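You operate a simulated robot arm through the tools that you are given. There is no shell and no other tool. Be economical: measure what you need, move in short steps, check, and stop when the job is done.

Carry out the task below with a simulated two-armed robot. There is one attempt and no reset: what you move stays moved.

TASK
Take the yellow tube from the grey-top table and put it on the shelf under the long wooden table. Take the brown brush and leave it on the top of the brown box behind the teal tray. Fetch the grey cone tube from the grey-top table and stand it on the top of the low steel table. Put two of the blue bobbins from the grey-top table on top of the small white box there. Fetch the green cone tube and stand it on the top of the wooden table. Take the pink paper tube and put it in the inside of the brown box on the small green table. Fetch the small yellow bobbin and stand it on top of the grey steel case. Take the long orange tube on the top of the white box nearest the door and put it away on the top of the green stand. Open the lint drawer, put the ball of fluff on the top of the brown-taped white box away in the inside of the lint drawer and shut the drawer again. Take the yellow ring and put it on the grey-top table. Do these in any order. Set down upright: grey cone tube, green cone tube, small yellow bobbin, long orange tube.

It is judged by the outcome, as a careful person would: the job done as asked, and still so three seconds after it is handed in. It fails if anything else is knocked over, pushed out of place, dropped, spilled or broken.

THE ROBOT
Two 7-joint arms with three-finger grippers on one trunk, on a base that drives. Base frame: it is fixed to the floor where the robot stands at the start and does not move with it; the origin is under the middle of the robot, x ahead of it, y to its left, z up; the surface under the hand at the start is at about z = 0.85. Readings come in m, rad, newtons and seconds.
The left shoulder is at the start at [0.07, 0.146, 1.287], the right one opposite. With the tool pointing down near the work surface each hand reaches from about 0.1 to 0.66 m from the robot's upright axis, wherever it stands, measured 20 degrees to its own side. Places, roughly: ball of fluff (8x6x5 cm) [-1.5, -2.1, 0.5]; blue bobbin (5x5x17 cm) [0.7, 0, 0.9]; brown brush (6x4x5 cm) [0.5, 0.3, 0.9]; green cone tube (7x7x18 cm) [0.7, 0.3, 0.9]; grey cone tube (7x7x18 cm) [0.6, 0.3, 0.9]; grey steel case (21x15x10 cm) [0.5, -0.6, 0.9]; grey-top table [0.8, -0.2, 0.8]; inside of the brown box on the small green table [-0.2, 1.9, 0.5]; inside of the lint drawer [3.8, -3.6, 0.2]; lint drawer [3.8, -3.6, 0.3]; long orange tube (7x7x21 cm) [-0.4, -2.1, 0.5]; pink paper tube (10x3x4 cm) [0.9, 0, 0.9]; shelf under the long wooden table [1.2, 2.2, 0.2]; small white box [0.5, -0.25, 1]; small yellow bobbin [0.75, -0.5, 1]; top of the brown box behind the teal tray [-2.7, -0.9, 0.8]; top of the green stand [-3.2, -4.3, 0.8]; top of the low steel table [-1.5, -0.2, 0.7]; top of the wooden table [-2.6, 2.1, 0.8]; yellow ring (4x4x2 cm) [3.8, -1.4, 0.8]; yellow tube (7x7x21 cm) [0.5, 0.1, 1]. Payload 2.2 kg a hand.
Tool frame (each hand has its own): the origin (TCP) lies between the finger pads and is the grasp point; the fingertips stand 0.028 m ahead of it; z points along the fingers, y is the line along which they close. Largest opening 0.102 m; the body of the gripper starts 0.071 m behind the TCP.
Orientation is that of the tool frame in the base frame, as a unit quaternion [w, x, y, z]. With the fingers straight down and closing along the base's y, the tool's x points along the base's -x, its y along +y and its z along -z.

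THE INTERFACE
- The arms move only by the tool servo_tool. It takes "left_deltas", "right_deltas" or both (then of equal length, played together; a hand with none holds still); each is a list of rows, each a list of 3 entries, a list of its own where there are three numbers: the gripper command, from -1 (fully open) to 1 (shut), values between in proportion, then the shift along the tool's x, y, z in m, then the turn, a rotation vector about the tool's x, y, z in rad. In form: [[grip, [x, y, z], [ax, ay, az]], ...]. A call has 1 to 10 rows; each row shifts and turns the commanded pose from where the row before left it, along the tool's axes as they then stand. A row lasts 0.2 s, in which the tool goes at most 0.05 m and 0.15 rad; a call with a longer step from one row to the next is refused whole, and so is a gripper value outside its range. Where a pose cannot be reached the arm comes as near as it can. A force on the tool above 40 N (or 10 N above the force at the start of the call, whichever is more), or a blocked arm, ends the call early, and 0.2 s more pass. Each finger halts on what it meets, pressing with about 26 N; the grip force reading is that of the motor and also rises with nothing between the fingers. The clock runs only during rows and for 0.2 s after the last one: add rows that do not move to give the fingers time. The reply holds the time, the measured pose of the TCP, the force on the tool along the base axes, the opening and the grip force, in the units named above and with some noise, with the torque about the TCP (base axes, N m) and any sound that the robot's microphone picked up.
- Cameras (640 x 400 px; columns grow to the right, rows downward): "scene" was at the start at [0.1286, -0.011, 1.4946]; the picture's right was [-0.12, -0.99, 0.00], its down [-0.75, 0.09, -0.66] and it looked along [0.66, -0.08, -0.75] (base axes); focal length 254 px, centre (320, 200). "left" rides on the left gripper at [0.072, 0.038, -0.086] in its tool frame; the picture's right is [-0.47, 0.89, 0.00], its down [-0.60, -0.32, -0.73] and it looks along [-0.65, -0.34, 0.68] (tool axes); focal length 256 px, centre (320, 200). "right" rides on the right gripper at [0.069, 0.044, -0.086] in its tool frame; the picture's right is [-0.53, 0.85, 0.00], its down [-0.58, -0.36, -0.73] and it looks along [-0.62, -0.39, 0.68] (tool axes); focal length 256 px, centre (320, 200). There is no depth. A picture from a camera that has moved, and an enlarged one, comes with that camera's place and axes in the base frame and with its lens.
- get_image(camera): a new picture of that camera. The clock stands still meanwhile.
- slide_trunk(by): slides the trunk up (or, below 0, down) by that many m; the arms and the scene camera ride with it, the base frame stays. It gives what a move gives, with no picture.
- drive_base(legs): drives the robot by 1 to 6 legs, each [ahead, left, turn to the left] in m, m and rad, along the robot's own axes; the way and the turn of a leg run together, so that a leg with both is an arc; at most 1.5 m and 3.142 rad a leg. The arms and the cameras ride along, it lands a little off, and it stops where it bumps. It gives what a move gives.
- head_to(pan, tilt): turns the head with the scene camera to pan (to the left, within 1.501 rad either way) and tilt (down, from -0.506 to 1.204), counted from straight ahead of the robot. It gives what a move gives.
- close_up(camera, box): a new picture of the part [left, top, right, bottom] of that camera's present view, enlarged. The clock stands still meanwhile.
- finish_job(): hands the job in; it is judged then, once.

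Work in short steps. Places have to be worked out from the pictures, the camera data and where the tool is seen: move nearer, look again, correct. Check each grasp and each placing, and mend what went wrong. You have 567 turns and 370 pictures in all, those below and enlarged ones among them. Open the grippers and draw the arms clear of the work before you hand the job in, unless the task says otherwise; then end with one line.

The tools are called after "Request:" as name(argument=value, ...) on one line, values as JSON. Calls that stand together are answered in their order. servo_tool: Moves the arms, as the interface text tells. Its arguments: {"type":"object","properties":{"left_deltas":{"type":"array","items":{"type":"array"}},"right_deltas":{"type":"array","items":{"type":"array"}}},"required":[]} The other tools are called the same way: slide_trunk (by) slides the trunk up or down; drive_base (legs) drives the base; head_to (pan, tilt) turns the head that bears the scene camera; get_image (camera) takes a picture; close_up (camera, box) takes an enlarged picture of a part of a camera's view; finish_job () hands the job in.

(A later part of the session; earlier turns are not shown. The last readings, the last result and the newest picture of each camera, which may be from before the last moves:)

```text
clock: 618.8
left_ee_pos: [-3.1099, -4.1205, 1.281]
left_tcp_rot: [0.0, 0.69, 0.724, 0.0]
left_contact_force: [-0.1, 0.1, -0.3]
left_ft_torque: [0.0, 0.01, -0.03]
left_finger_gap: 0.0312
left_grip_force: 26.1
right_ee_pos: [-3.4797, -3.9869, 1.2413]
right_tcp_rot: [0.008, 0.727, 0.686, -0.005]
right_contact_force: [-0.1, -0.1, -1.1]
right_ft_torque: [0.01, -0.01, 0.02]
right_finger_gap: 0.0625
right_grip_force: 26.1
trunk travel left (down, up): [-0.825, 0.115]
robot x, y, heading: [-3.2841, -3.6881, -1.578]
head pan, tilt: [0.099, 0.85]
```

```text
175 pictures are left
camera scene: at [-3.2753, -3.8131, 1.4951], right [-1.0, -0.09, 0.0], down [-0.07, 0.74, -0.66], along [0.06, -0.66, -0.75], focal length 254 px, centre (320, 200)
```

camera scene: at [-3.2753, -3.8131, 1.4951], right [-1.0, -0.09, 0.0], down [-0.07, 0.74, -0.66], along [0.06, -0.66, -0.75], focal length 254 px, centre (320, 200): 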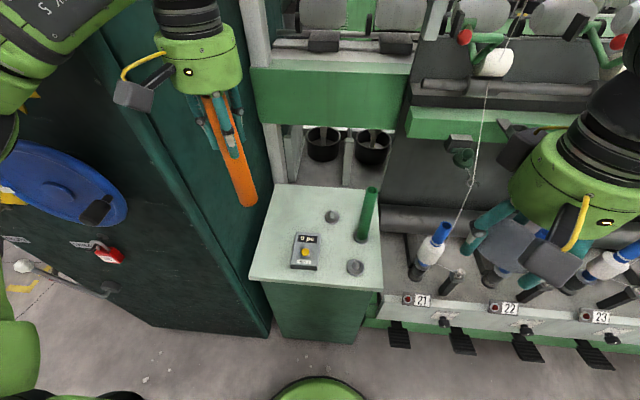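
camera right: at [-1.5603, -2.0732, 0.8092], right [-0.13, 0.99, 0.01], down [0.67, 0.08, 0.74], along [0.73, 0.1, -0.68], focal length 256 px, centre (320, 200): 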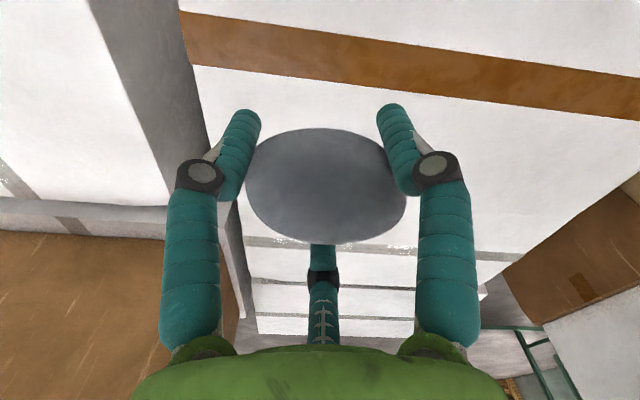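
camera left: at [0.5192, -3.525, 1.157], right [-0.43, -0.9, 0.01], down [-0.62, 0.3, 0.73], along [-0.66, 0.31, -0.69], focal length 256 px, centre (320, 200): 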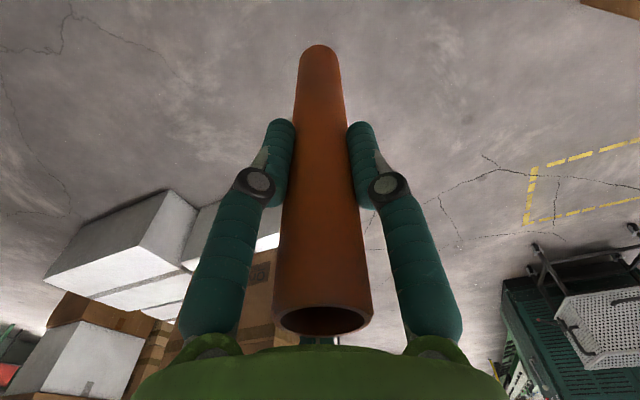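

Driving 3 cm more, lowering trunk 0.1, and moving the orange tube over (-3.14,-4.31).

Request:
drive_base(legs=[[0.03, 0, 0]])

Request:
slide_trunk(by=-0.1)

Request:
servo_tool(left_deltas=[[1, [-0.0395, -0.0094, 0], [0, 0, 0]], [1, [-0.0395, -0.0094, 0], [0, 0, 0]], [1, [-0.0395, -0.0094, 0], [0, 0, 0]], [1, [-0.0395, -0.0094, 0], [0, 0, 0]], [1, [0, 0, 0.04], [0, 0, 0]], [1, [0, 0, 0.04], [0, 0, 0]], [1, [0, 0, 0], [0, 0, 0]]])

Request:
get_image(camera="scene")

Request:
get_image(camera="left")

```text
clock: 619.7
left_ee_pos: [-3.1099, -4.1224, 1.2865]
left_tcp_rot: [0.008, 0.693, 0.72, -0.005]
left_contact_force: [-0.5, 0.0, -0.4]
left_ft_torque: [0.03, 0.0, 0.02]
left_finger_gap: 0.0311
left_grip_force: 25.8
right_ee_pos: [-3.4793, -3.9949, 1.2454]
right_tcp_rot: [0.011, 0.726, 0.688, -0.007]
right_contact_force: [-0.1, 0.2, -0.4]
right_ft_torque: [0.0, 0.01, -0.03]
right_finger_gap: 0.0627
right_grip_force: 26.2
trunk travel left (down, up): [-0.825, 0.115]
robot x, y, heading: [-3.2803, -3.7088, -1.572]
head pan, tilt: [0.099, 0.85]
stopped in leg 1: the robot was blocked; the commanded pose is now the measured one
```

```text
clock: 621.0
left_ee_pos: [-3.1321, -4.1259, 1.191]
left_tcp_rot: [0.016, 0.694, 0.72, 0.002]
left_contact_force: [0.6, -0.5, -1.1]
left_ft_torque: [0.01, -0.02, -0.02]
left_finger_gap: 0.0308
left_grip_force: 26.0
right_ee_pos: [-3.5015, -3.9969, 1.1413]
right_tcp_rot: [0.02, 0.727, 0.686, -0.001]
right_contact_force: [0.0, 0.0, -0.7]
right_ft_torque: [0.02, 0.01, 0.0]
right_finger_gap: 0.0628
right_grip_force: 25.9
trunk travel left (down, up): [-0.725, 0.215]
robot x, y, heading: [-3.2863, -3.7134, -1.575]
head pan, tilt: [0.099, 0.85]
```

```text
clock: 622.8
left_ee_pos: [-3.161, -4.2931, 1.1054]
left_tcp_rot: [0.01, 0.699, 0.715, 0.003]
left_contact_force: [-0.7, 0.3, -0.6]
left_ft_torque: [0.02, 0.01, -0.02]
left_finger_gap: 0.0311
left_grip_force: 26.5
right_ee_pos: [-3.494, -4.0053, 1.1406]
right_tcp_rot: [0.014, 0.727, 0.687, 0.0]
right_contact_force: [0.2, 0.1, -0.5]
right_ft_torque: [-0.02, 0.0, 0.01]
right_finger_gap: 0.0628
right_grip_force: 26.4
trunk travel left (down, up): [-0.725, 0.215]
robot x, y, heading: [-3.2866, -3.7139, -1.576]
head pan, tilt: [0.099, 0.85]
stopped in row 7 (left hand): the arm was blocked; the commanded pose is now the measured one
```

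```text
174 pictures are left
camera scene: at [-3.2943, -3.8295, 1.3957], right [-1.0, -0.09, -0.01], down [-0.06, 0.74, -0.67], along [0.07, -0.66, -0.74], focal length 254 px, centre (320, 200)
```

scene: 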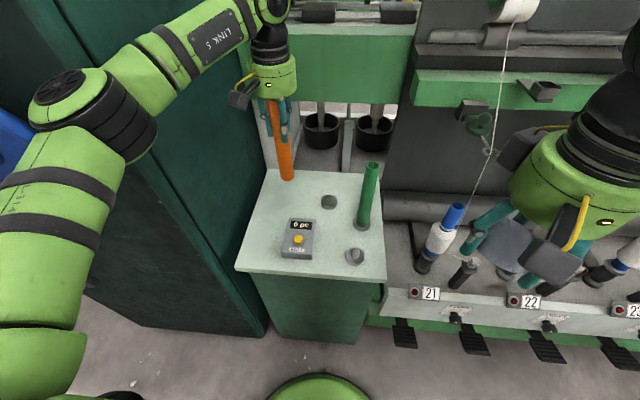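

```text
173 pictures are left
camera left: at [-3.1266, -4.2192, 1.191], right [0.9, -0.45, 0.02], down [-0.32, -0.6, 0.73], along [-0.31, -0.66, -0.68], focal length 256 px, centre (320, 200)
```

left: 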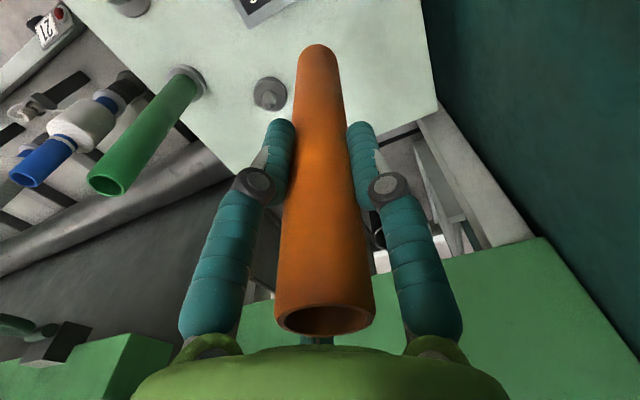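

The left elbow is touching the cabinet. Strafing right 8 cm to free it, then compensating with the hand.

Request:
drive_base(legs=[[0, -0.08, 0]])

Request:
servo_tool(left_deltas=[[1, [0, 0.02, 0], [0, 0, 0]], [1, [0, 0.02, 0], [0, 0, 0]], [1, [-0.005, 0.02, 0], [0, 0, 0]], [1, [-0.005, 0.02, 0], [0, 0, 0]], [1, [0, 0, 0], [0, 0, 0]]])

Request:
get_image(camera="scene")

```text
clock: 623.9
left_ee_pos: [-3.213, -4.3042, 1.0936]
left_tcp_rot: [-0.003, 0.694, 0.72, 0.002]
left_contact_force: [1.1, 0.0, -1.0]
left_ft_torque: [0.01, 0.08, 0.03]
left_finger_gap: 0.0309
left_grip_force: 26.1
right_ee_pos: [-3.5506, -4.0177, 1.1405]
right_tcp_rot: [0.003, 0.726, 0.688, -0.003]
right_contact_force: [0.1, 0.3, -0.4]
right_ft_torque: [0.05, 0.08, -0.02]
right_finger_gap: 0.0627
right_grip_force: 26.2
trunk travel left (down, up): [-0.725, 0.215]
robot x, y, heading: [-3.3613, -3.7085, -1.575]
head pan, tilt: [0.099, 0.85]
```

```text
clock: 625.1
left_ee_pos: [-3.1371, -4.3114, 1.0966]
left_tcp_rot: [0.0, 0.695, 0.719, 0.002]
left_contact_force: [-1.3, 0.0, -0.7]
left_ft_torque: [-0.04, -0.02, 0.02]
left_finger_gap: 0.0311
left_grip_force: 26.0
right_ee_pos: [-3.5566, -4.0161, 1.1402]
right_tcp_rot: [0.006, 0.726, 0.688, -0.002]
right_contact_force: [-0.3, 0.2, -0.4]
right_ft_torque: [-0.03, -0.01, -0.06]
right_finger_gap: 0.0629
right_grip_force: 26.2
trunk travel left (down, up): [-0.725, 0.215]
robot x, y, heading: [-3.3563, -3.7131, -1.575]
head pan, tilt: [0.099, 0.85]
```

```text
172 pictures are left
camera scene: at [-3.3533, -3.8423, 1.3945], right [-1.0, -0.1, 0.0], down [-0.07, 0.75, -0.66], along [0.06, -0.66, -0.75], focal length 254 px, centre (320, 200)
```

scene: 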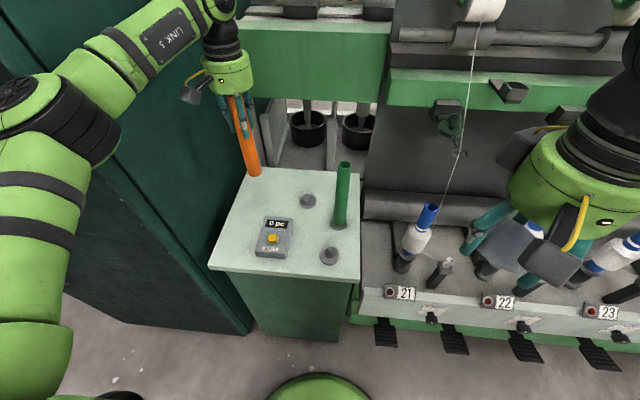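

Free now. Lowering the orange tube.

Request:
servo_tool(left_deltas=[[1, [0, 0, 0.04], [0, 0, 0]], [1, [0, 0, 0.04], [0, 0, 0]], [1, [0, 0, 0.03], [0, 0, 0]], [1, [0, 0, 0.015], [0, 0, 0]], [1, [0, 0, 0.008], [0, 0, 0]], [1, [0, 0, 0.005], [0, 0, 0]], [1, [0, 0, 0], [0, 0, 0]]])

Request:
get_image(camera="scene")

Request:
get_image(camera="left")

```text
clock: 626.7
left_ee_pos: [-3.1385, -4.3101, 0.9584]
left_tcp_rot: [0.0, 0.694, 0.72, 0.003]
left_contact_force: [0.4, -0.4, 0.3]
left_ft_torque: [0.0, 0.0, -0.03]
left_finger_gap: 0.0311
left_grip_force: 25.9
right_ee_pos: [-3.5552, -4.0154, 1.1403]
right_tcp_rot: [0.006, 0.726, 0.688, -0.003]
right_contact_force: [0.0, -0.1, -0.4]
right_ft_torque: [-0.01, 0.01, -0.01]
right_finger_gap: 0.0625
right_grip_force: 25.8
trunk travel left (down, up): [-0.725, 0.215]
robot x, y, heading: [-3.3626, -3.7107, -1.571]
head pan, tilt: [0.099, 0.85]
```

```text
171 pictures are left
camera scene: at [-3.3531, -3.8422, 1.3945], right [-1.0, -0.1, 0.0], down [-0.07, 0.75, -0.66], along [0.06, -0.66, -0.75], focal length 254 px, centre (320, 200)
```

scene: 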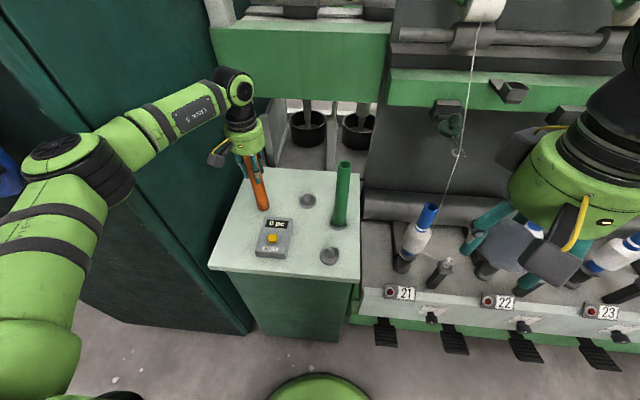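

```text
170 pictures are left
camera left: at [-3.1027, -4.2365, 1.0446], right [0.9, -0.43, 0.0], down [-0.3, -0.62, 0.73], along [-0.31, -0.66, -0.69], focal length 256 px, centre (320, 200)
```

left: 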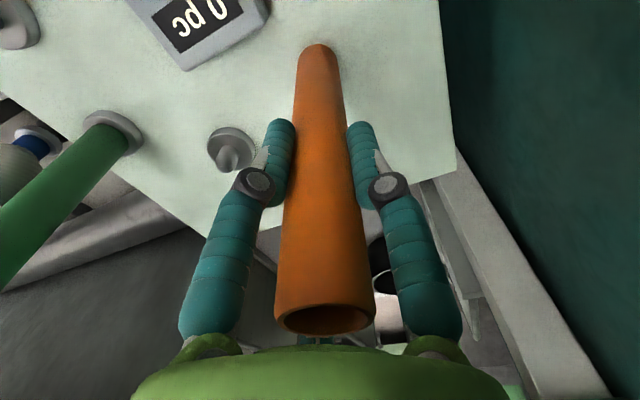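

Just above the surface; small steps to contact.

Request:
servo_tool(left_deltas=[[1, [0, 0, 0.005], [0, 0, 0]], [1, [0, 0, 0.005], [0, 0, 0]], [1, [0, 0, 0.004], [0, 0, 0]], [1, [0, 0, 0.004], [0, 0, 0]], [1, [0, 0, 0], [0, 0, 0]]])

```text
clock: 627.9
left_ee_pos: [-3.14, -4.3088, 0.9445]
left_tcp_rot: [0.003, 0.695, 0.719, -0.002]
left_contact_force: [-1.9, -2.9, 24.8]
left_ft_torque: [-0.12, 0.12, -0.02]
left_finger_gap: 0.0312
left_grip_force: 26.4
right_ee_pos: [-3.5577, -4.0144, 1.1414]
right_tcp_rot: [0.007, 0.726, 0.688, -0.003]
right_contact_force: [0.3, 0.2, 0.2]
right_ft_torque: [0.02, -0.01, 0.02]
right_finger_gap: 0.0626
right_grip_force: 26.0
trunk travel left (down, up): [-0.725, 0.215]
robot x, y, heading: [-3.3633, -3.7123, -1.575]
head pan, tilt: [0.099, 0.85]
```

Contact (25 N). Easing and releasing gradually, then lifting.

Request:
servo_tool(left_deltas=[[1, [0, 0, -0.003], [0, 0, 0]], [0.3, [0, 0, 0], [0, 0, 0]], [0.1, [0, 0, 0], [0, 0, 0]], [-0.2, [0, 0, 0], [0, 0, 0]], [-0.6, [0, 0, 0], [0, 0, 0]], [-0.6, [0, 0, -0.03], [0, 0, 0]], [-0.6, [0, 0, -0.05], [0, 0, 0]], [-0.6, [0, 0, -0.05], [0, 0, 0]], [-0.6, [0, 0, -0.05], [0, 0, 0]]])

Request:
get_image(camera="scene")

Request:
get_image(camera="left")

```text
clock: 629.9
left_ee_pos: [-3.1371, -4.3103, 1.123]
left_tcp_rot: [0.0, 0.694, 0.72, 0.003]
left_contact_force: [0.5, 0.1, -0.4]
left_ft_torque: [-0.02, -0.01, 0.03]
left_finger_gap: 0.082
left_grip_force: 0.2
right_ee_pos: [-3.5562, -4.0152, 1.139]
right_tcp_rot: [0.006, 0.726, 0.688, -0.003]
right_contact_force: [-0.2, -0.5, -1.3]
right_ft_torque: [0.02, -0.03, -0.02]
right_finger_gap: 0.0624
right_grip_force: 26.6
trunk travel left (down, up): [-0.725, 0.215]
robot x, y, heading: [-3.36, -3.7099, -1.572]
head pan, tilt: [0.099, 0.85]
```

```text
169 pictures are left
camera scene: at [-3.3541, -3.8409, 1.3945], right [-1.0, -0.1, 0.0], down [-0.07, 0.75, -0.66], along [0.06, -0.66, -0.75], focal length 254 px, centre (320, 200)
```

scene: 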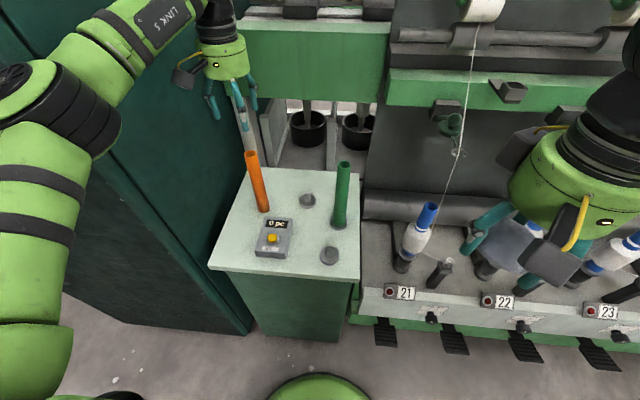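

```text
168 pictures are left
camera left: at [-3.1016, -4.2369, 1.2099], right [0.9, -0.43, 0.0], down [-0.3, -0.62, 0.73], along [-0.31, -0.66, -0.69], focal length 256 px, centre (320, 200)
```

left: 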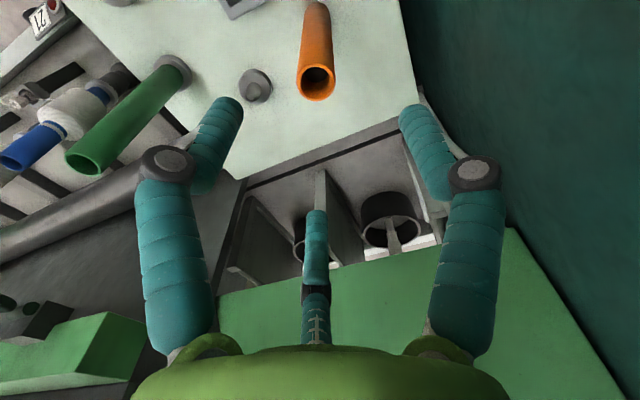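

Orange tube stands on the green stand. Retracting and heading east to the lint drawer at (3.8,-3.6).

Request:
servo_tool(left_deltas=[[-0.6, [0.04, 0, -0.02], [0, 0, 0]], [-0.6, [0.04, 0, -0.02], [0, 0, 0]], [-0.6, [0.04, 0, -0.02], [0, 0, 0]], [-0.6, [0.04, 0, 0], [0, 0, 0]]])

Request:
slide_trunk(by=0.1)

Request:
drive_base(legs=[[-0.3, 0, 0], [0, 0, 1.571], [0, -0.17, 0]])

Request:
head_to(pan=0.0, tilt=0.35)

Request:
get_image(camera="scene")

```text
clock: 630.9
left_ee_pos: [-3.1342, -4.151, 1.1814]
left_tcp_rot: [-0.002, 0.692, 0.722, -0.001]
left_contact_force: [1.7, 0.0, 0.3]
left_ft_torque: [0.0, 0.11, -0.01]
left_finger_gap: 0.082
left_grip_force: 0.1
right_ee_pos: [-3.5496, -4.0141, 1.1413]
right_tcp_rot: [0.004, 0.726, 0.688, -0.005]
right_contact_force: [0.9, 0.7, -0.3]
right_ft_torque: [-0.02, 0.09, 0.0]
right_finger_gap: 0.0622
right_grip_force: 26.3
trunk travel left (down, up): [-0.725, 0.215]
robot x, y, heading: [-3.3622, -3.7122, -1.571]
head pan, tilt: [0.099, 0.85]
```

```text
clock: 632.2
left_ee_pos: [-3.1427, -4.1527, 1.2806]
left_tcp_rot: [0.0, 0.694, 0.72, 0.002]
left_contact_force: [0.5, 0.0, 0.4]
left_ft_torque: [-0.01, -0.01, -0.01]
left_finger_gap: 0.0815
left_grip_force: 0.0
right_ee_pos: [-3.5554, -4.0161, 1.2401]
right_tcp_rot: [0.006, 0.726, 0.687, -0.002]
right_contact_force: [0.0, -0.4, 0.0]
right_ft_torque: [0.01, -0.02, -0.02]
right_finger_gap: 0.0625
right_grip_force: 25.7
trunk travel left (down, up): [-0.825, 0.115]
robot x, y, heading: [-3.3605, -3.7103, -1.57]
head pan, tilt: [0.099, 0.85]
```

```text
clock: 639.2
left_ee_pos: [-2.9211, -3.3459, 1.2794]
left_tcp_rot: [-0.002, -0.026, 1.0, -0.001]
left_contact_force: [0.4, 0.1, -0.2]
left_ft_torque: [0.01, -0.02, 0.01]
left_finger_gap: 0.0815
left_grip_force: 0.0
right_ee_pos: [-3.0519, -3.7612, 1.2411]
right_tcp_rot: [0.005, 0.021, 1.0, 0.0]
right_contact_force: [-0.2, 1.1, -0.4]
right_ft_torque: [-0.06, 0.02, -0.01]
right_finger_gap: 0.0624
right_grip_force: 25.9
trunk travel left (down, up): [-0.825, 0.115]
robot x, y, heading: [-3.3621, -3.5742, 0.011]
head pan, tilt: [0.099, 0.85]
```

```text
clock: 640.1
left_ee_pos: [-2.9224, -3.35, 1.2809]
left_tcp_rot: [-0.002, -0.025, 1.0, 0.002]
left_contact_force: [-0.3, -0.6, 0.7]
left_ft_torque: [0.04, -0.01, 0.02]
left_finger_gap: 0.0814
left_grip_force: 0.1
right_ee_pos: [-3.052, -3.766, 1.2407]
right_tcp_rot: [0.005, 0.02, 1.0, 0.002]
right_contact_force: [-0.6, -0.1, -1.0]
right_ft_torque: [0.04, 0.01, 0.01]
right_finger_gap: 0.0626
right_grip_force: 26.1
trunk travel left (down, up): [-0.825, 0.115]
robot x, y, heading: [-3.3603, -3.5746, 0.012]
head pan, tilt: [0.0, 0.351]
```

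```text
167 pictures are left
camera scene: at [-3.2141, -3.5764, 1.5381], right [0.01, -1.0, 0.0], down [-0.34, 0.0, -0.94], along [0.94, 0.01, -0.34], focal length 254 px, centre (320, 200)
```

scene: 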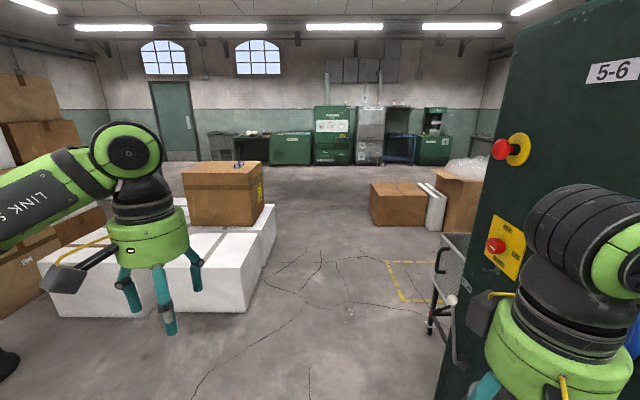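

Path ahead is clear. Driving east.

Request:
drive_base(legs=[[0, 0.12, -0.012], [1.5, 0, 0], [1.5, 0, 0], [1.5, 0, 0], [1.2, 0, 0]])

Request:
get_image(camera="scene")

```text
clock: 668.1
left_ee_pos: [2.7819, -3.192, 1.2808]
left_tcp_rot: [-0.001, -0.028, 1.0, 0.001]
left_contact_force: [0.2, -0.5, 0.7]
left_ft_torque: [0.0, 0.01, -0.02]
left_finger_gap: 0.0818
left_grip_force: 0.0
right_ee_pos: [2.6522, -3.6083, 1.2403]
right_tcp_rot: [0.007, 0.018, 1.0, 0.002]
right_contact_force: [-0.6, 0.3, -0.8]
right_ft_torque: [-0.01, -0.05, 0.0]
right_finger_gap: 0.0624
right_grip_force: 25.4
trunk travel left (down, up): [-0.825, 0.115]
robot x, y, heading: [2.3478, -3.4232, 0.015]
head pan, tilt: [0.0, 0.351]
```

```text
166 pictures are left
camera scene: at [2.4895, -3.4192, 1.5382], right [0.02, -1.0, 0.0], down [-0.34, -0.01, -0.94], along [0.94, 0.02, -0.34], focal length 254 px, centre (320, 200)
```

scene: 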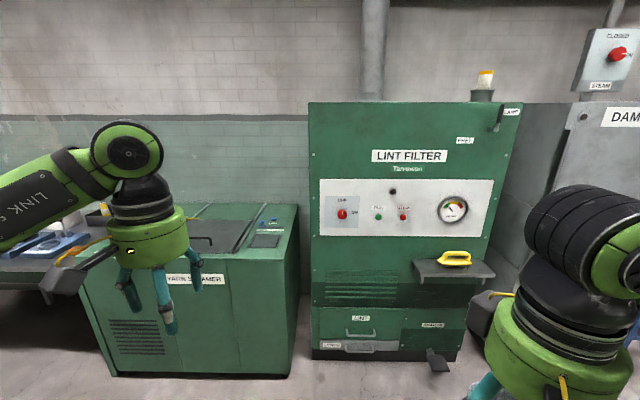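

The LINT FILTER machine with the drawer at its base. Zooming on the drawer.

Request:
close_up(camera="scene", box=[290, 240, 500, 390])

```text
2.67 times, centred on (395, 315) of scene
camera zoom: at [2.4895, -3.4192, 1.5382], right [0.02, -1.0, 0.0], down [-0.34, -0.01, -0.94], along [0.94, 0.02, -0.34], focal length 679 px, centre (120, -107)
```

zoom: 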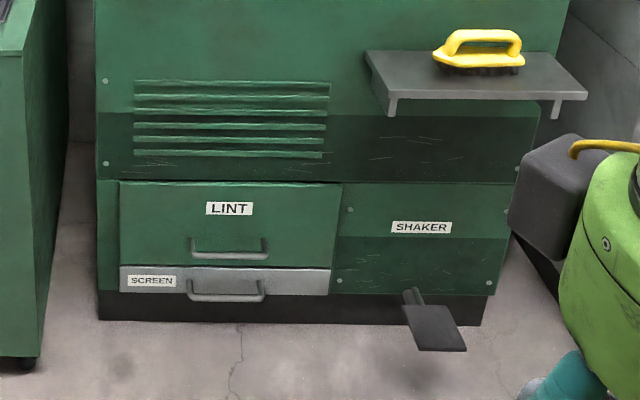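

Drawer located: face z 0.20–0.44, handle bar at about (3.62,-3.655,0.28). First I raise/extend the right hand (fluff), then lower the trunk and tilt the left hand for gripping the bar.

Request:
servo_tool(right_deltas=[[1, [-0.03, -0.02, -0.03], [0, 0, 0]], [1, [-0.03, -0.02, -0.03], [0, 0, 0]], [1, [-0.03, -0.02, -0.03], [0, 0, 0]], [1, [-0.03, -0.02, -0.03], [0, 0, 0]], [1, [-0.03, 0, -0.03], [0, 0, 0]], [1, [0, 0, -0.03], [0, 0, 0]], [1, [0, 0, 0], [0, 0, 0]]], left_deltas=[[0.0, [-0.02, 0, 0], [0, -0.137, 0]], [0.0, [-0.02, 0, 0], [0, -0.137, 0]], [0.0, [-0.02, 0, 0.01], [0, -0.137, 0]], [0.0, [0, 0, 0.02], [0, -0.137, 0]], [0.0, [0, 0, 0.02], [0, -0.137, 0]], [0.0, [0, 0, 0.02], [0, -0.137, 0]], [0.0, [0, 0, 0.02], [0, -0.137, 0]]])

Request:
slide_trunk(by=-0.4)

Request:
slide_trunk(by=-0.35)

Request:
get_image(camera="scene")

```text
clock: 669.7
left_ee_pos: [2.8893, -3.1856, 1.215]
left_tcp_rot: [0.461, -0.023, 0.887, 0.013]
left_contact_force: [0.3, -0.2, 0.0]
left_ft_torque: [0.01, 0.02, 0.0]
left_finger_gap: 0.0507
left_grip_force: 0.0
right_ee_pos: [2.7982, -3.6952, 1.4219]
right_tcp_rot: [0.006, 0.018, 1.0, 0.002]
right_contact_force: [0.7, 0.2, -1.5]
right_ft_torque: [-0.01, -0.01, -0.01]
right_finger_gap: 0.0623
right_grip_force: 26.1
trunk travel left (down, up): [-0.825, 0.115]
robot x, y, heading: [2.3464, -3.4195, 0.017]
head pan, tilt: [0.0, 0.351]
```

```text
clock: 673.6
left_ee_pos: [2.8888, -3.1861, 0.8153]
left_tcp_rot: [0.46, -0.025, 0.887, 0.015]
left_contact_force: [-0.2, 0.4, 0.3]
left_ft_torque: [0.05, -0.01, 0.01]
left_finger_gap: 0.051
left_grip_force: 0.1
right_ee_pos: [2.7986, -3.6936, 1.0209]
right_tcp_rot: [0.005, 0.018, 1.0, 0.002]
right_contact_force: [-0.1, 0.0, -0.9]
right_ft_torque: [0.0, 0.04, 0.01]
right_finger_gap: 0.0625
right_grip_force: 26.2
trunk travel left (down, up): [-0.425, 0.515]
robot x, y, heading: [2.347, -3.4224, 0.018]
head pan, tilt: [0.0, 0.351]
```

```text
clock: 677.0
left_ee_pos: [2.8899, -3.1859, 0.4651]
left_tcp_rot: [0.46, -0.023, 0.888, 0.013]
left_contact_force: [0.4, 0.9, 0.2]
left_ft_torque: [-0.02, 0.03, 0.02]
left_finger_gap: 0.051
left_grip_force: 0.0
right_ee_pos: [2.7987, -3.6944, 0.6705]
right_tcp_rot: [0.005, 0.018, 1.0, 0.003]
right_contact_force: [0.6, 0.2, -0.8]
right_ft_torque: [0.05, -0.03, 0.02]
right_finger_gap: 0.0625
right_grip_force: 26.3
trunk travel left (down, up): [-0.075, 0.865]
robot x, y, heading: [2.3454, -3.4206, 0.018]
head pan, tilt: [0.0, 0.351]
```

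```text
164 pictures are left
camera scene: at [2.4903, -3.4192, 0.7882], right [0.02, -1.0, 0.0], down [-0.34, -0.01, -0.94], along [0.94, 0.02, -0.34], focal length 254 px, centre (320, 200)
```

scene: 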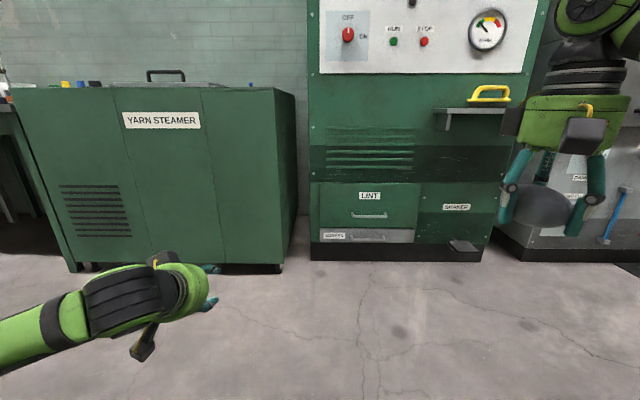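

Handle refined to (3.62,-3.637,0.293). Rolling the left tool ~75° so the fingers open vertically around the bar.

Request:
servo_tool(left_deltas=[[-0.2, [0, -0.045, 0], [0, 0, 0]], [-0.2, [0, 0, 0], [0, 0, 0.145]], [-0.2, [0, 0, 0], [0, 0, 0.145]], [-0.2, [0, 0, 0], [0, 0, 0.145]], [-0.2, [0, 0, 0], [0, 0, 0.145]], [-0.2, [0, 0, 0], [0, 0, 0.145]], [-0.2, [0, 0, 0], [0, 0, 0.145]], [-0.2, [0, 0, 0], [0, 0, 0.145]], [-0.2, [0, 0, 0], [0, 0, 0.145]], [-0.2, [0, 0, 0], [0, 0, 0.145]]])

Request:
get_image(camera="left")

Request:
get_image(camera="scene")

```text
clock: 679.2
left_ee_pos: [2.8918, -3.2302, 0.4642]
left_tcp_rot: [0.356, 0.521, 0.719, 0.291]
left_contact_force: [0.1, -0.6, 0.8]
left_ft_torque: [0.02, -0.03, 0.0]
left_finger_gap: 0.0612
left_grip_force: 0.0
right_ee_pos: [2.7984, -3.6931, 0.671]
right_tcp_rot: [0.006, 0.018, 1.0, 0.003]
right_contact_force: [-0.6, 0.7, 0.3]
right_ft_torque: [0.01, -0.04, 0.06]
right_finger_gap: 0.0625
right_grip_force: 26.2
trunk travel left (down, up): [-0.075, 0.865]
robot x, y, heading: [2.3484, -3.4209, 0.016]
head pan, tilt: [0.0, 0.351]
```

```text
163 pictures are left
camera left: at [2.8278, -3.155, 0.5288], right [0.57, -0.19, 0.8], down [-0.65, -0.7, 0.3], along [0.5, -0.68, -0.53], focal length 256 px, centre (320, 200)
```

left: 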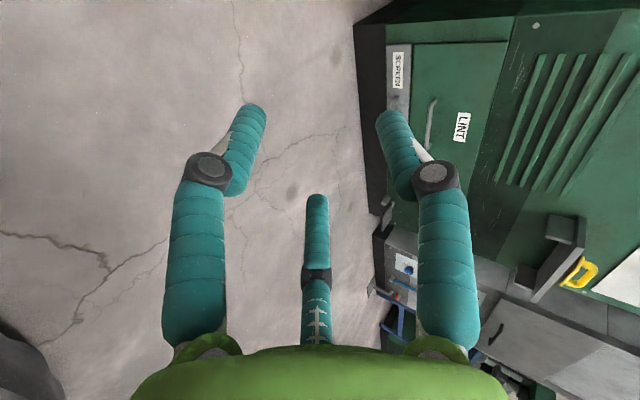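

```text
162 pictures are left
camera scene: at [2.4902, -3.4193, 0.7882], right [0.02, -1.0, 0.0], down [-0.34, -0.01, -0.94], along [0.94, 0.02, -0.34], focal length 254 px, centre (320, 200)
```

scene: 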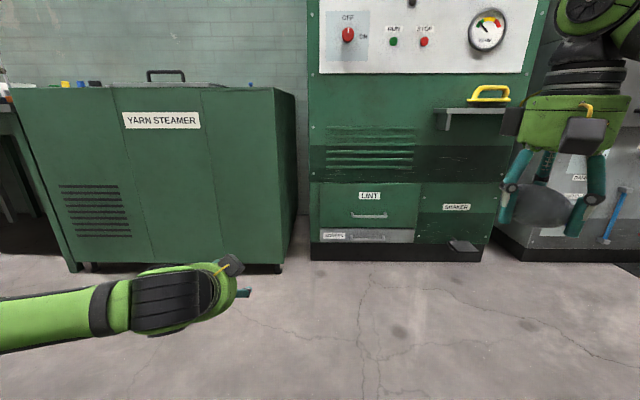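

Fingers now open in a vertical plane. Lowering the left hand, retracting the right, then driving to a pre-grasp position.

Request:
servo_tool(left_deltas=[[-0.2, [0.008, -0.0302, 0.0221], [0, 0, 0]], [-0.2, [0.008, -0.0302, 0.0221], [0, 0, 0]], [-0.2, [0.008, -0.0302, 0.0221], [0, 0, 0]], [-0.2, [0, 0, 0], [0, 0, 0]]], right_deltas=[[1, [0.03, 0, 0], [0, 0, 0]], [1, [0.03, 0, 0], [0, 0, 0]], [1, [0.03, 0, 0], [0, 0, 0]], [1, [0.03, 0, 0], [0, 0, 0]]])

Request:
drive_base(legs=[[0, -0.405, -0.016], [0.5, 0, 0]])

Request:
head_to(pan=0.25, tilt=0.6)

Request:
get_image(camera="left")

Request:
get_image(camera="scene")

```text
clock: 680.2
left_ee_pos: [2.8911, -3.232, 0.3487]
left_tcp_rot: [0.356, 0.52, 0.72, 0.29]
left_contact_force: [0.0, -0.2, -0.7]
left_ft_torque: [0.01, -0.02, 0.03]
left_finger_gap: 0.0614
left_grip_force: 0.1
right_ee_pos: [2.6813, -3.6908, 0.6695]
right_tcp_rot: [0.006, 0.017, 1.0, 0.002]
right_contact_force: [0.5, 0.9, -0.1]
right_ft_torque: [-0.01, 0.02, 0.0]
right_finger_gap: 0.0623
right_grip_force: 25.3
trunk travel left (down, up): [-0.075, 0.865]
robot x, y, heading: [2.3461, -3.4157, 0.015]
head pan, tilt: [0.0, 0.351]
```

```text
clock: 685.2
left_ee_pos: [3.396, -3.6336, 0.3485]
left_tcp_rot: [0.359, 0.523, 0.717, 0.289]
left_contact_force: [-0.1, -0.1, 0.0]
left_ft_torque: [0.04, -0.04, 0.0]
left_finger_gap: 0.0611
left_grip_force: 0.0
right_ee_pos: [3.1809, -4.0914, 0.6693]
right_tcp_rot: [0.006, 0.023, 1.0, 0.003]
right_contact_force: [0.2, 0.4, -0.6]
right_ft_torque: [0.01, -0.01, 0.0]
right_finger_gap: 0.0625
right_grip_force: 25.9
trunk travel left (down, up): [-0.075, 0.865]
robot x, y, heading: [2.8484, -3.8155, 0.008]
head pan, tilt: [0.0, 0.351]
```

```text
clock: 686.0
left_ee_pos: [3.3958, -3.6325, 0.3491]
left_tcp_rot: [0.358, 0.524, 0.717, 0.288]
left_contact_force: [-0.3, -1.0, -0.6]
left_ft_torque: [0.02, 0.03, 0.02]
left_finger_gap: 0.0612
left_grip_force: 0.1
right_ee_pos: [3.1803, -4.0908, 0.6693]
right_tcp_rot: [0.005, 0.022, 1.0, 0.003]
right_contact_force: [-0.3, 0.5, -1.2]
right_ft_torque: [0.0, 0.0, -0.04]
right_finger_gap: 0.0624
right_grip_force: 25.8
trunk travel left (down, up): [-0.075, 0.865]
robot x, y, heading: [2.8495, -3.8184, 0.007]
head pan, tilt: [0.25, 0.6]
```

```text
161 pictures are left
camera left: at [3.332, -3.557, 0.4132], right [0.57, -0.19, 0.8], down [-0.65, -0.7, 0.3], along [0.5, -0.69, -0.53], focal length 256 px, centre (320, 200)
```

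left: 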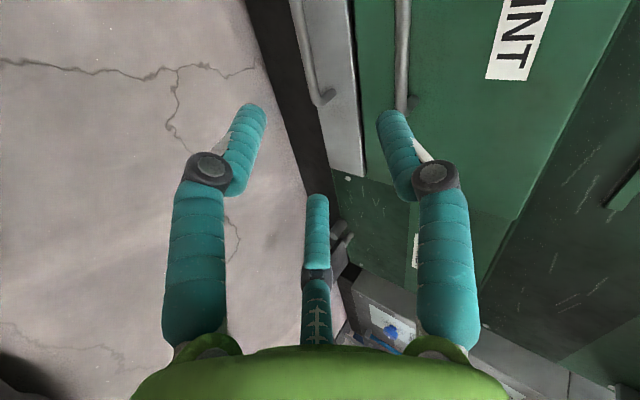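

```text
160 pictures are left
camera scene: at [2.9859, -3.7956, 0.7654], right [0.25, -0.97, 0.0], down [-0.55, -0.14, -0.83], along [0.8, 0.21, -0.56], focal length 254 px, centre (320, 200)
```

scene: 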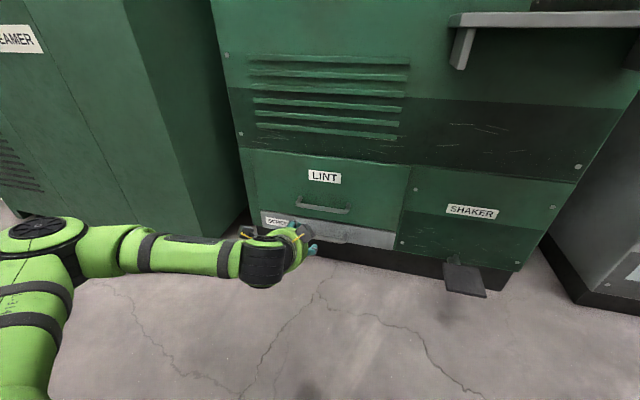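

Handle confirmed at (3.62,-3.64,0.295). Driving 0.135 m, then advancing along the tool axis.

Request:
drive_base(legs=[[0.135, 0, 0]])

Request:
get_image(camera="left")

Request:
close_up(camera="scene", box=[220, 100, 420, 260])

```text
clock: 687.3
left_ee_pos: [3.5279, -3.6309, 0.3494]
left_tcp_rot: [0.357, 0.523, 0.718, 0.289]
left_contact_force: [-0.5, -0.2, 0.1]
left_ft_torque: [0.03, -0.03, -0.03]
left_finger_gap: 0.0611
left_grip_force: 0.0
right_ee_pos: [3.3142, -4.0889, 0.67]
right_tcp_rot: [0.006, 0.021, 1.0, 0.002]
right_contact_force: [0.0, 0.1, -1.2]
right_ft_torque: [-0.01, -0.02, 0.01]
right_finger_gap: 0.0625
right_grip_force: 25.5
trunk travel left (down, up): [-0.075, 0.865]
robot x, y, heading: [2.985, -3.8133, 0.013]
head pan, tilt: [0.25, 0.6]
```

```text
159 pictures are left
camera left: at [3.4638, -3.5547, 0.4132], right [0.57, -0.19, 0.8], down [-0.65, -0.7, 0.3], along [0.5, -0.69, -0.53], focal length 256 px, centre (320, 200)
```

left: 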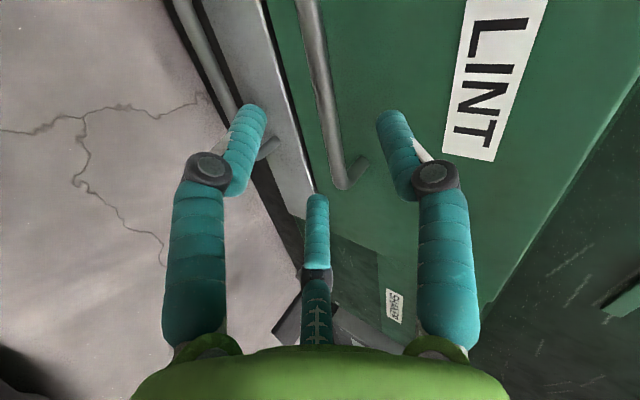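

```text
2.50 times, centred on (320, 180) of scene
camera zoom: at [3.1184, -3.7941, 0.7654], right [0.26, -0.97, 0.0], down [-0.55, -0.14, -0.83], along [0.8, 0.21, -0.56], focal length 636 px, centre (320, 250)
```

zoom: 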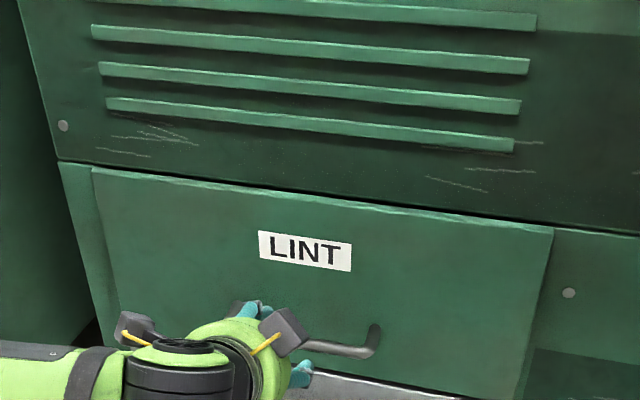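

Bar is centred between the open fingers. Advancing 9 cm along the tool axis.

Request:
servo_tool(left_deltas=[[-0.2, [0, 0, 0.03], [0, 0, 0]], [-0.2, [0, 0.004, 0.03], [0, 0, 0]], [-0.2, [0, 0, 0.02], [0, 0, 0]], [-0.2, [0, 0, 0.01], [0, 0, 0]], [-0.2, [0, 0, 0], [0, 0, 0]]])

Request:
get_image(camera="left")

```text
clock: 688.5
left_ee_pos: [3.6037, -3.6244, 0.3019]
left_tcp_rot: [0.359, 0.521, 0.717, 0.291]
left_contact_force: [-8.2, -5.1, 0.5]
left_ft_torque: [0.0, -0.02, -0.05]
left_finger_gap: 0.0786
left_grip_force: 2.8
right_ee_pos: [3.314, -4.0888, 0.6687]
right_tcp_rot: [0.006, 0.021, 1.0, 0.003]
right_contact_force: [0.0, 0.4, -0.2]
right_ft_torque: [-0.02, 0.0, -0.01]
right_finger_gap: 0.0626
right_grip_force: 26.5
trunk travel left (down, up): [-0.075, 0.865]
robot x, y, heading: [2.9834, -3.8153, 0.007]
head pan, tilt: [0.25, 0.6]
```

```text
157 pictures are left
camera left: at [3.5395, -3.5488, 0.3656], right [0.57, -0.19, 0.8], down [-0.65, -0.7, 0.3], along [0.5, -0.69, -0.52], focal length 256 px, centre (320, 200)
```

left: 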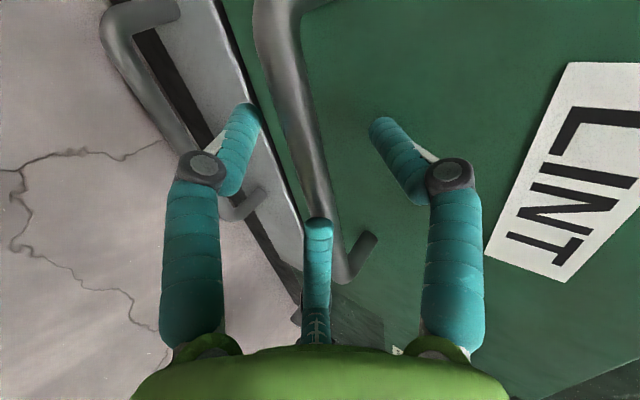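

The upper finger touches the drawer face and the bar is between the fingers. Closing on the bar.

Request:
servo_tool(left_deltas=[[0.2, [0, 0, -0.004], [0, 0, 0]], [0.6, [0, 0, 0], [0, 0, 0]], [1, [0, 0, 0], [0, 0, 0]], [1, [0, 0, 0], [0, 0, 0]]])

Request:
get_image(camera="left")

```text
clock: 689.5
left_ee_pos: [3.5998, -3.6226, 0.3017]
left_tcp_rot: [0.355, 0.521, 0.72, 0.29]
left_contact_force: [-10.3, 10.5, -3.7]
left_ft_torque: [-0.08, 0.03, 0.41]
left_finger_gap: 0.031
left_grip_force: 43.4
right_ee_pos: [3.3144, -4.0885, 0.6705]
right_tcp_rot: [0.006, 0.02, 1.0, 0.002]
right_contact_force: [-0.1, -0.7, -1.0]
right_ft_torque: [0.01, 0.01, 0.0]
right_finger_gap: 0.0623
right_grip_force: 25.9
trunk travel left (down, up): [-0.075, 0.865]
robot x, y, heading: [2.981, -3.8141, 0.012]
head pan, tilt: [0.25, 0.6]
```

```text
156 pictures are left
camera left: at [3.5352, -3.5468, 0.3653], right [0.58, -0.19, 0.79], down [-0.64, -0.71, 0.3], along [0.5, -0.68, -0.53], focal length 256 px, centre (320, 200)
```

left: 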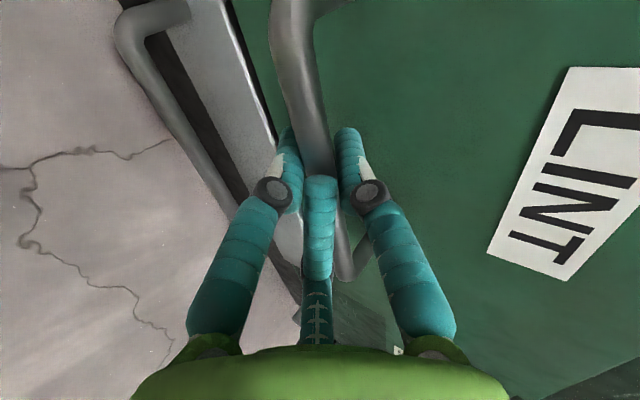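

Bar gripped. Pulling by driving backward 0.12 m.

Request:
drive_base(legs=[[-0.12, 0, 0]])

Request:
get_image(camera="scene")

Request:
get_image(camera="left")

```text
clock: 690.7
left_ee_pos: [3.4845, -3.6225, 0.3004]
left_tcp_rot: [0.354, 0.52, 0.72, 0.291]
left_contact_force: [-1.5, 22.2, -7.4]
left_ft_torque: [-0.48, 0.04, 0.0]
left_finger_gap: 0.0312
left_grip_force: 42.8
right_ee_pos: [3.1981, -4.0888, 0.6696]
right_tcp_rot: [0.005, 0.021, 1.0, 0.002]
right_contact_force: [-0.7, 0.1, -0.2]
right_ft_torque: [0.0, -0.01, 0.01]
right_finger_gap: 0.0623
right_grip_force: 26.5
trunk travel left (down, up): [-0.075, 0.865]
robot x, y, heading: [2.8689, -3.8141, 0.01]
head pan, tilt: [0.25, 0.6]
```

```text
155 pictures are left
camera scene: at [3.0027, -3.7942, 0.7652], right [0.26, -0.97, 0.0], down [-0.55, -0.15, -0.82], along [0.8, 0.21, -0.57], focal length 254 px, centre (320, 200)
```

scene: 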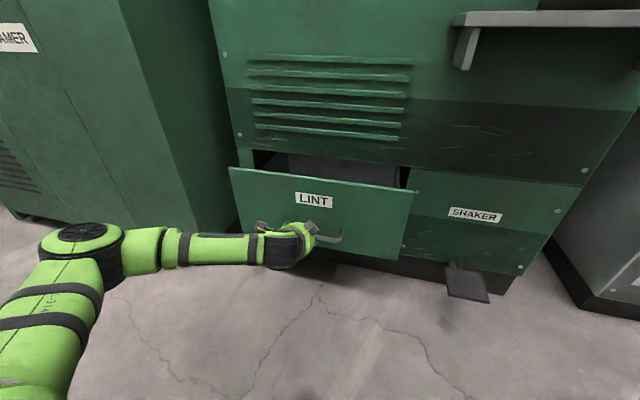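

```text
154 pictures are left
camera left: at [3.4192, -3.547, 0.3653], right [0.58, -0.19, 0.79], down [-0.64, -0.71, 0.3], along [0.51, -0.68, -0.53], focal length 256 px, centre (320, 200)
```

left: 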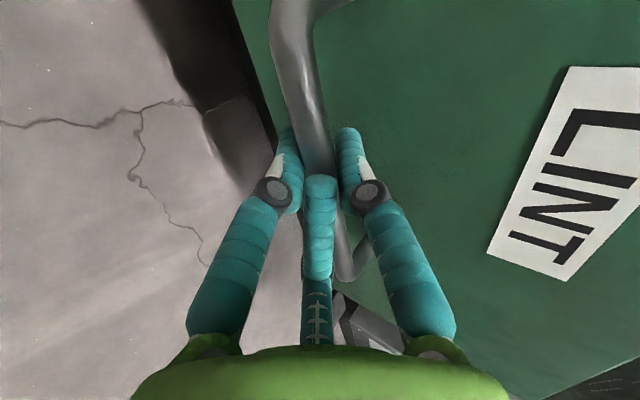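

The drawer is opening smoothly. Pulling another 0.13 m.

Request:
drive_base(legs=[[-0.13, 0, 0]])

Request:
get_image(camera="scene")

```text
clock: 692.0
left_ee_pos: [3.3552, -3.6232, 0.2993]
left_tcp_rot: [0.353, 0.519, 0.722, 0.293]
left_contact_force: [-0.4, -1.9, -5.7]
left_ft_torque: [-0.39, -0.01, 0.16]
left_finger_gap: 0.0308
left_grip_force: 42.8
right_ee_pos: [3.0708, -4.0904, 0.6705]
right_tcp_rot: [0.005, 0.02, 1.0, 0.002]
right_contact_force: [0.1, 0.4, 0.3]
right_ft_torque: [0.02, -0.03, -0.02]
right_finger_gap: 0.0624
right_grip_force: 26.4
trunk travel left (down, up): [-0.075, 0.865]
robot x, y, heading: [2.7327, -3.8173, 0.015]
head pan, tilt: [0.25, 0.6]
```

```text
153 pictures are left
camera scene: at [2.8745, -3.7961, 0.7652], right [0.26, -0.97, 0.0], down [-0.55, -0.15, -0.82], along [0.8, 0.21, -0.57], focal length 254 px, centre (320, 200)
```

scene: 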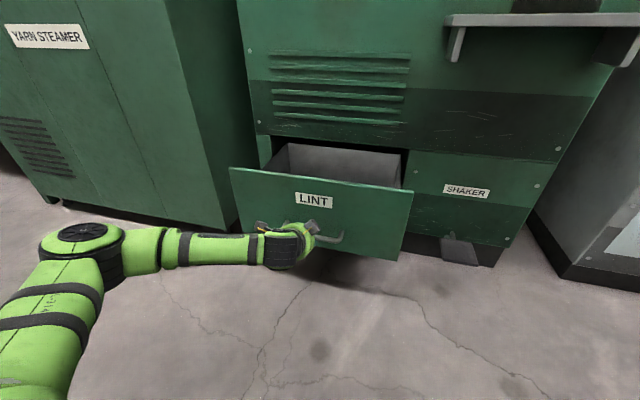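

Open about 25 cm. Releasing the handle and retracting the left hand back and up.

Request:
servo_tool(left_deltas=[[0.2, [0, 0, 0], [0, 0, 0]], [-0.4, [0, 0, 0], [0, 0, 0]], [-0.6, [0, 0, 0], [0, 0, 0]], [-0.6, [0, 0, -0.03], [0, 0, 0]], [-0.6, [0, 0, -0.04], [0, 0, 0]], [-0.6, [0, 0, -0.04], [0, 0, 0]], [-0.6, [0, 0.01, -0.04], [0, 0, 0]], [-0.6, [0, 0.02, -0.04], [0, 0, 0]], [-0.6, [0, 0.02, -0.04], [0, 0, 0]], [-0.6, [0, 0.02, -0.03], [0, 0, 0]]])

Request:
get_image(camera="scene")

```text
clock: 694.2
left_ee_pos: [3.1906, -3.6177, 0.5111]
left_tcp_rot: [0.353, 0.519, 0.721, 0.293]
left_contact_force: [0.1, -0.9, 0.5]
left_ft_torque: [-0.04, -0.02, 0.02]
left_finger_gap: 0.0814
left_grip_force: 0.1
left hand out of reach, approached as far as the arm can: row 9
right_ee_pos: [3.0711, -4.0912, 0.6695]
right_tcp_rot: [0.005, 0.02, 1.0, 0.002]
right_contact_force: [0.9, 0.2, -0.8]
right_ft_torque: [0.02, 0.01, -0.02]
right_finger_gap: 0.0625
right_grip_force: 25.6
trunk travel left (down, up): [-0.075, 0.865]
robot x, y, heading: [2.7379, -3.819, 0.011]
head pan, tilt: [0.25, 0.6]
```

```text
152 pictures are left
camera scene: at [2.8739, -3.7964, 0.7654], right [0.26, -0.97, 0.0], down [-0.55, -0.15, -0.83], along [0.8, 0.21, -0.56], focal length 254 px, centre (320, 200)
```

scene: 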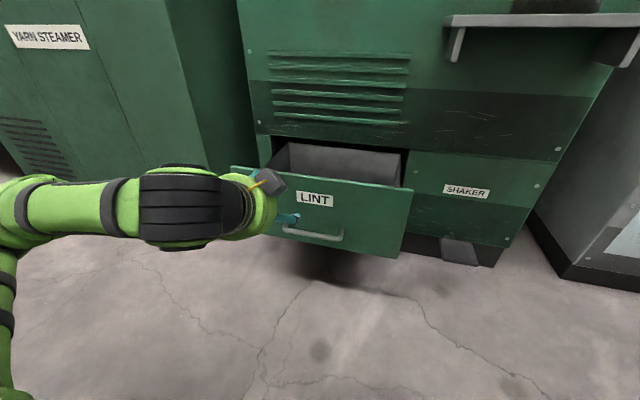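

Handle released. Raising trunk 0.2 m and shifting base left so the right hand lines up with the open drawer.

Request:
slide_trunk(by=0.2)

Request:
drive_base(legs=[[0, 0.36, -0.01], [0.2, 0, 0]])

Request:
head_to(pan=-0.1, tilt=0.75)

Request:
get_image(camera="scene")

```text
clock: 696.4
left_ee_pos: [3.1908, -3.6177, 0.7104]
left_tcp_rot: [0.352, 0.518, 0.722, 0.293]
left_contact_force: [0.1, -0.3, 0.4]
left_ft_torque: [0.02, 0.03, -0.02]
left_finger_gap: 0.0818
left_grip_force: 0.1
right_ee_pos: [3.0713, -4.0911, 0.8692]
right_tcp_rot: [0.006, 0.019, 1.0, 0.002]
right_contact_force: [0.3, 0.1, -0.8]
right_ft_torque: [-0.03, 0.01, -0.01]
right_finger_gap: 0.0623
right_grip_force: 25.8
trunk travel left (down, up): [-0.275, 0.665]
robot x, y, heading: [2.7358, -3.8164, 0.012]
head pan, tilt: [0.25, 0.6]
```

```text
clock: 699.9
left_ee_pos: [3.3901, -3.2541, 0.71]
left_tcp_rot: [0.355, 0.522, 0.719, 0.29]
left_contact_force: [0.1, -0.4, -0.3]
left_ft_torque: [-0.02, -0.04, -0.02]
left_finger_gap: 0.0817
left_grip_force: 0.0
right_ee_pos: [3.263, -3.7262, 0.8703]
right_tcp_rot: [0.005, 0.022, 1.0, 0.003]
right_contact_force: [-0.3, -0.2, -0.3]
right_ft_torque: [-0.02, 0.01, 0.01]
right_finger_gap: 0.0624
right_grip_force: 25.9
trunk travel left (down, up): [-0.275, 0.665]
robot x, y, heading: [2.9319, -3.4498, 0.009]
head pan, tilt: [0.25, 0.6]
```

```text
clock: 700.7
left_ee_pos: [3.3883, -3.2551, 0.7099]
left_tcp_rot: [0.355, 0.521, 0.719, 0.292]
left_contact_force: [-0.8, -0.5, 0.3]
left_ft_torque: [-0.04, -0.01, 0.02]
left_finger_gap: 0.0817
left_grip_force: 0.0
right_ee_pos: [3.2636, -3.7256, 0.8695]
right_tcp_rot: [0.005, 0.022, 1.0, 0.002]
right_contact_force: [-0.1, -0.4, -0.6]
right_ft_torque: [-0.03, 0.0, -0.05]
right_finger_gap: 0.0623
right_grip_force: 26.0
trunk travel left (down, up): [-0.275, 0.665]
robot x, y, heading: [2.9353, -3.4498, 0.005]
head pan, tilt: [-0.099, 0.75]
```

```text
151 pictures are left
camera scene: at [3.0662, -3.4601, 0.9525], right [-0.09, -1.0, 0.0], down [-0.68, 0.06, -0.73], along [0.73, -0.07, -0.68], focal length 254 px, centre (320, 200)
```

scene: 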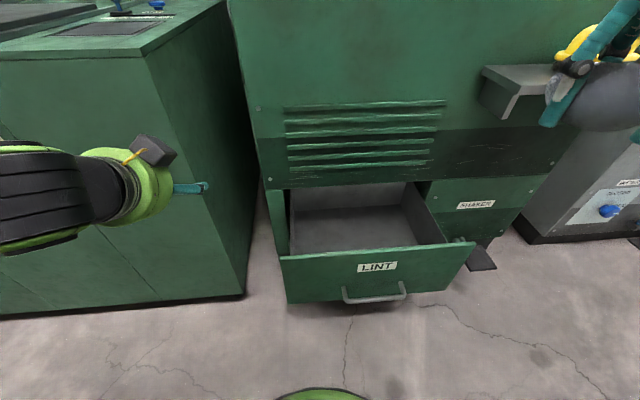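

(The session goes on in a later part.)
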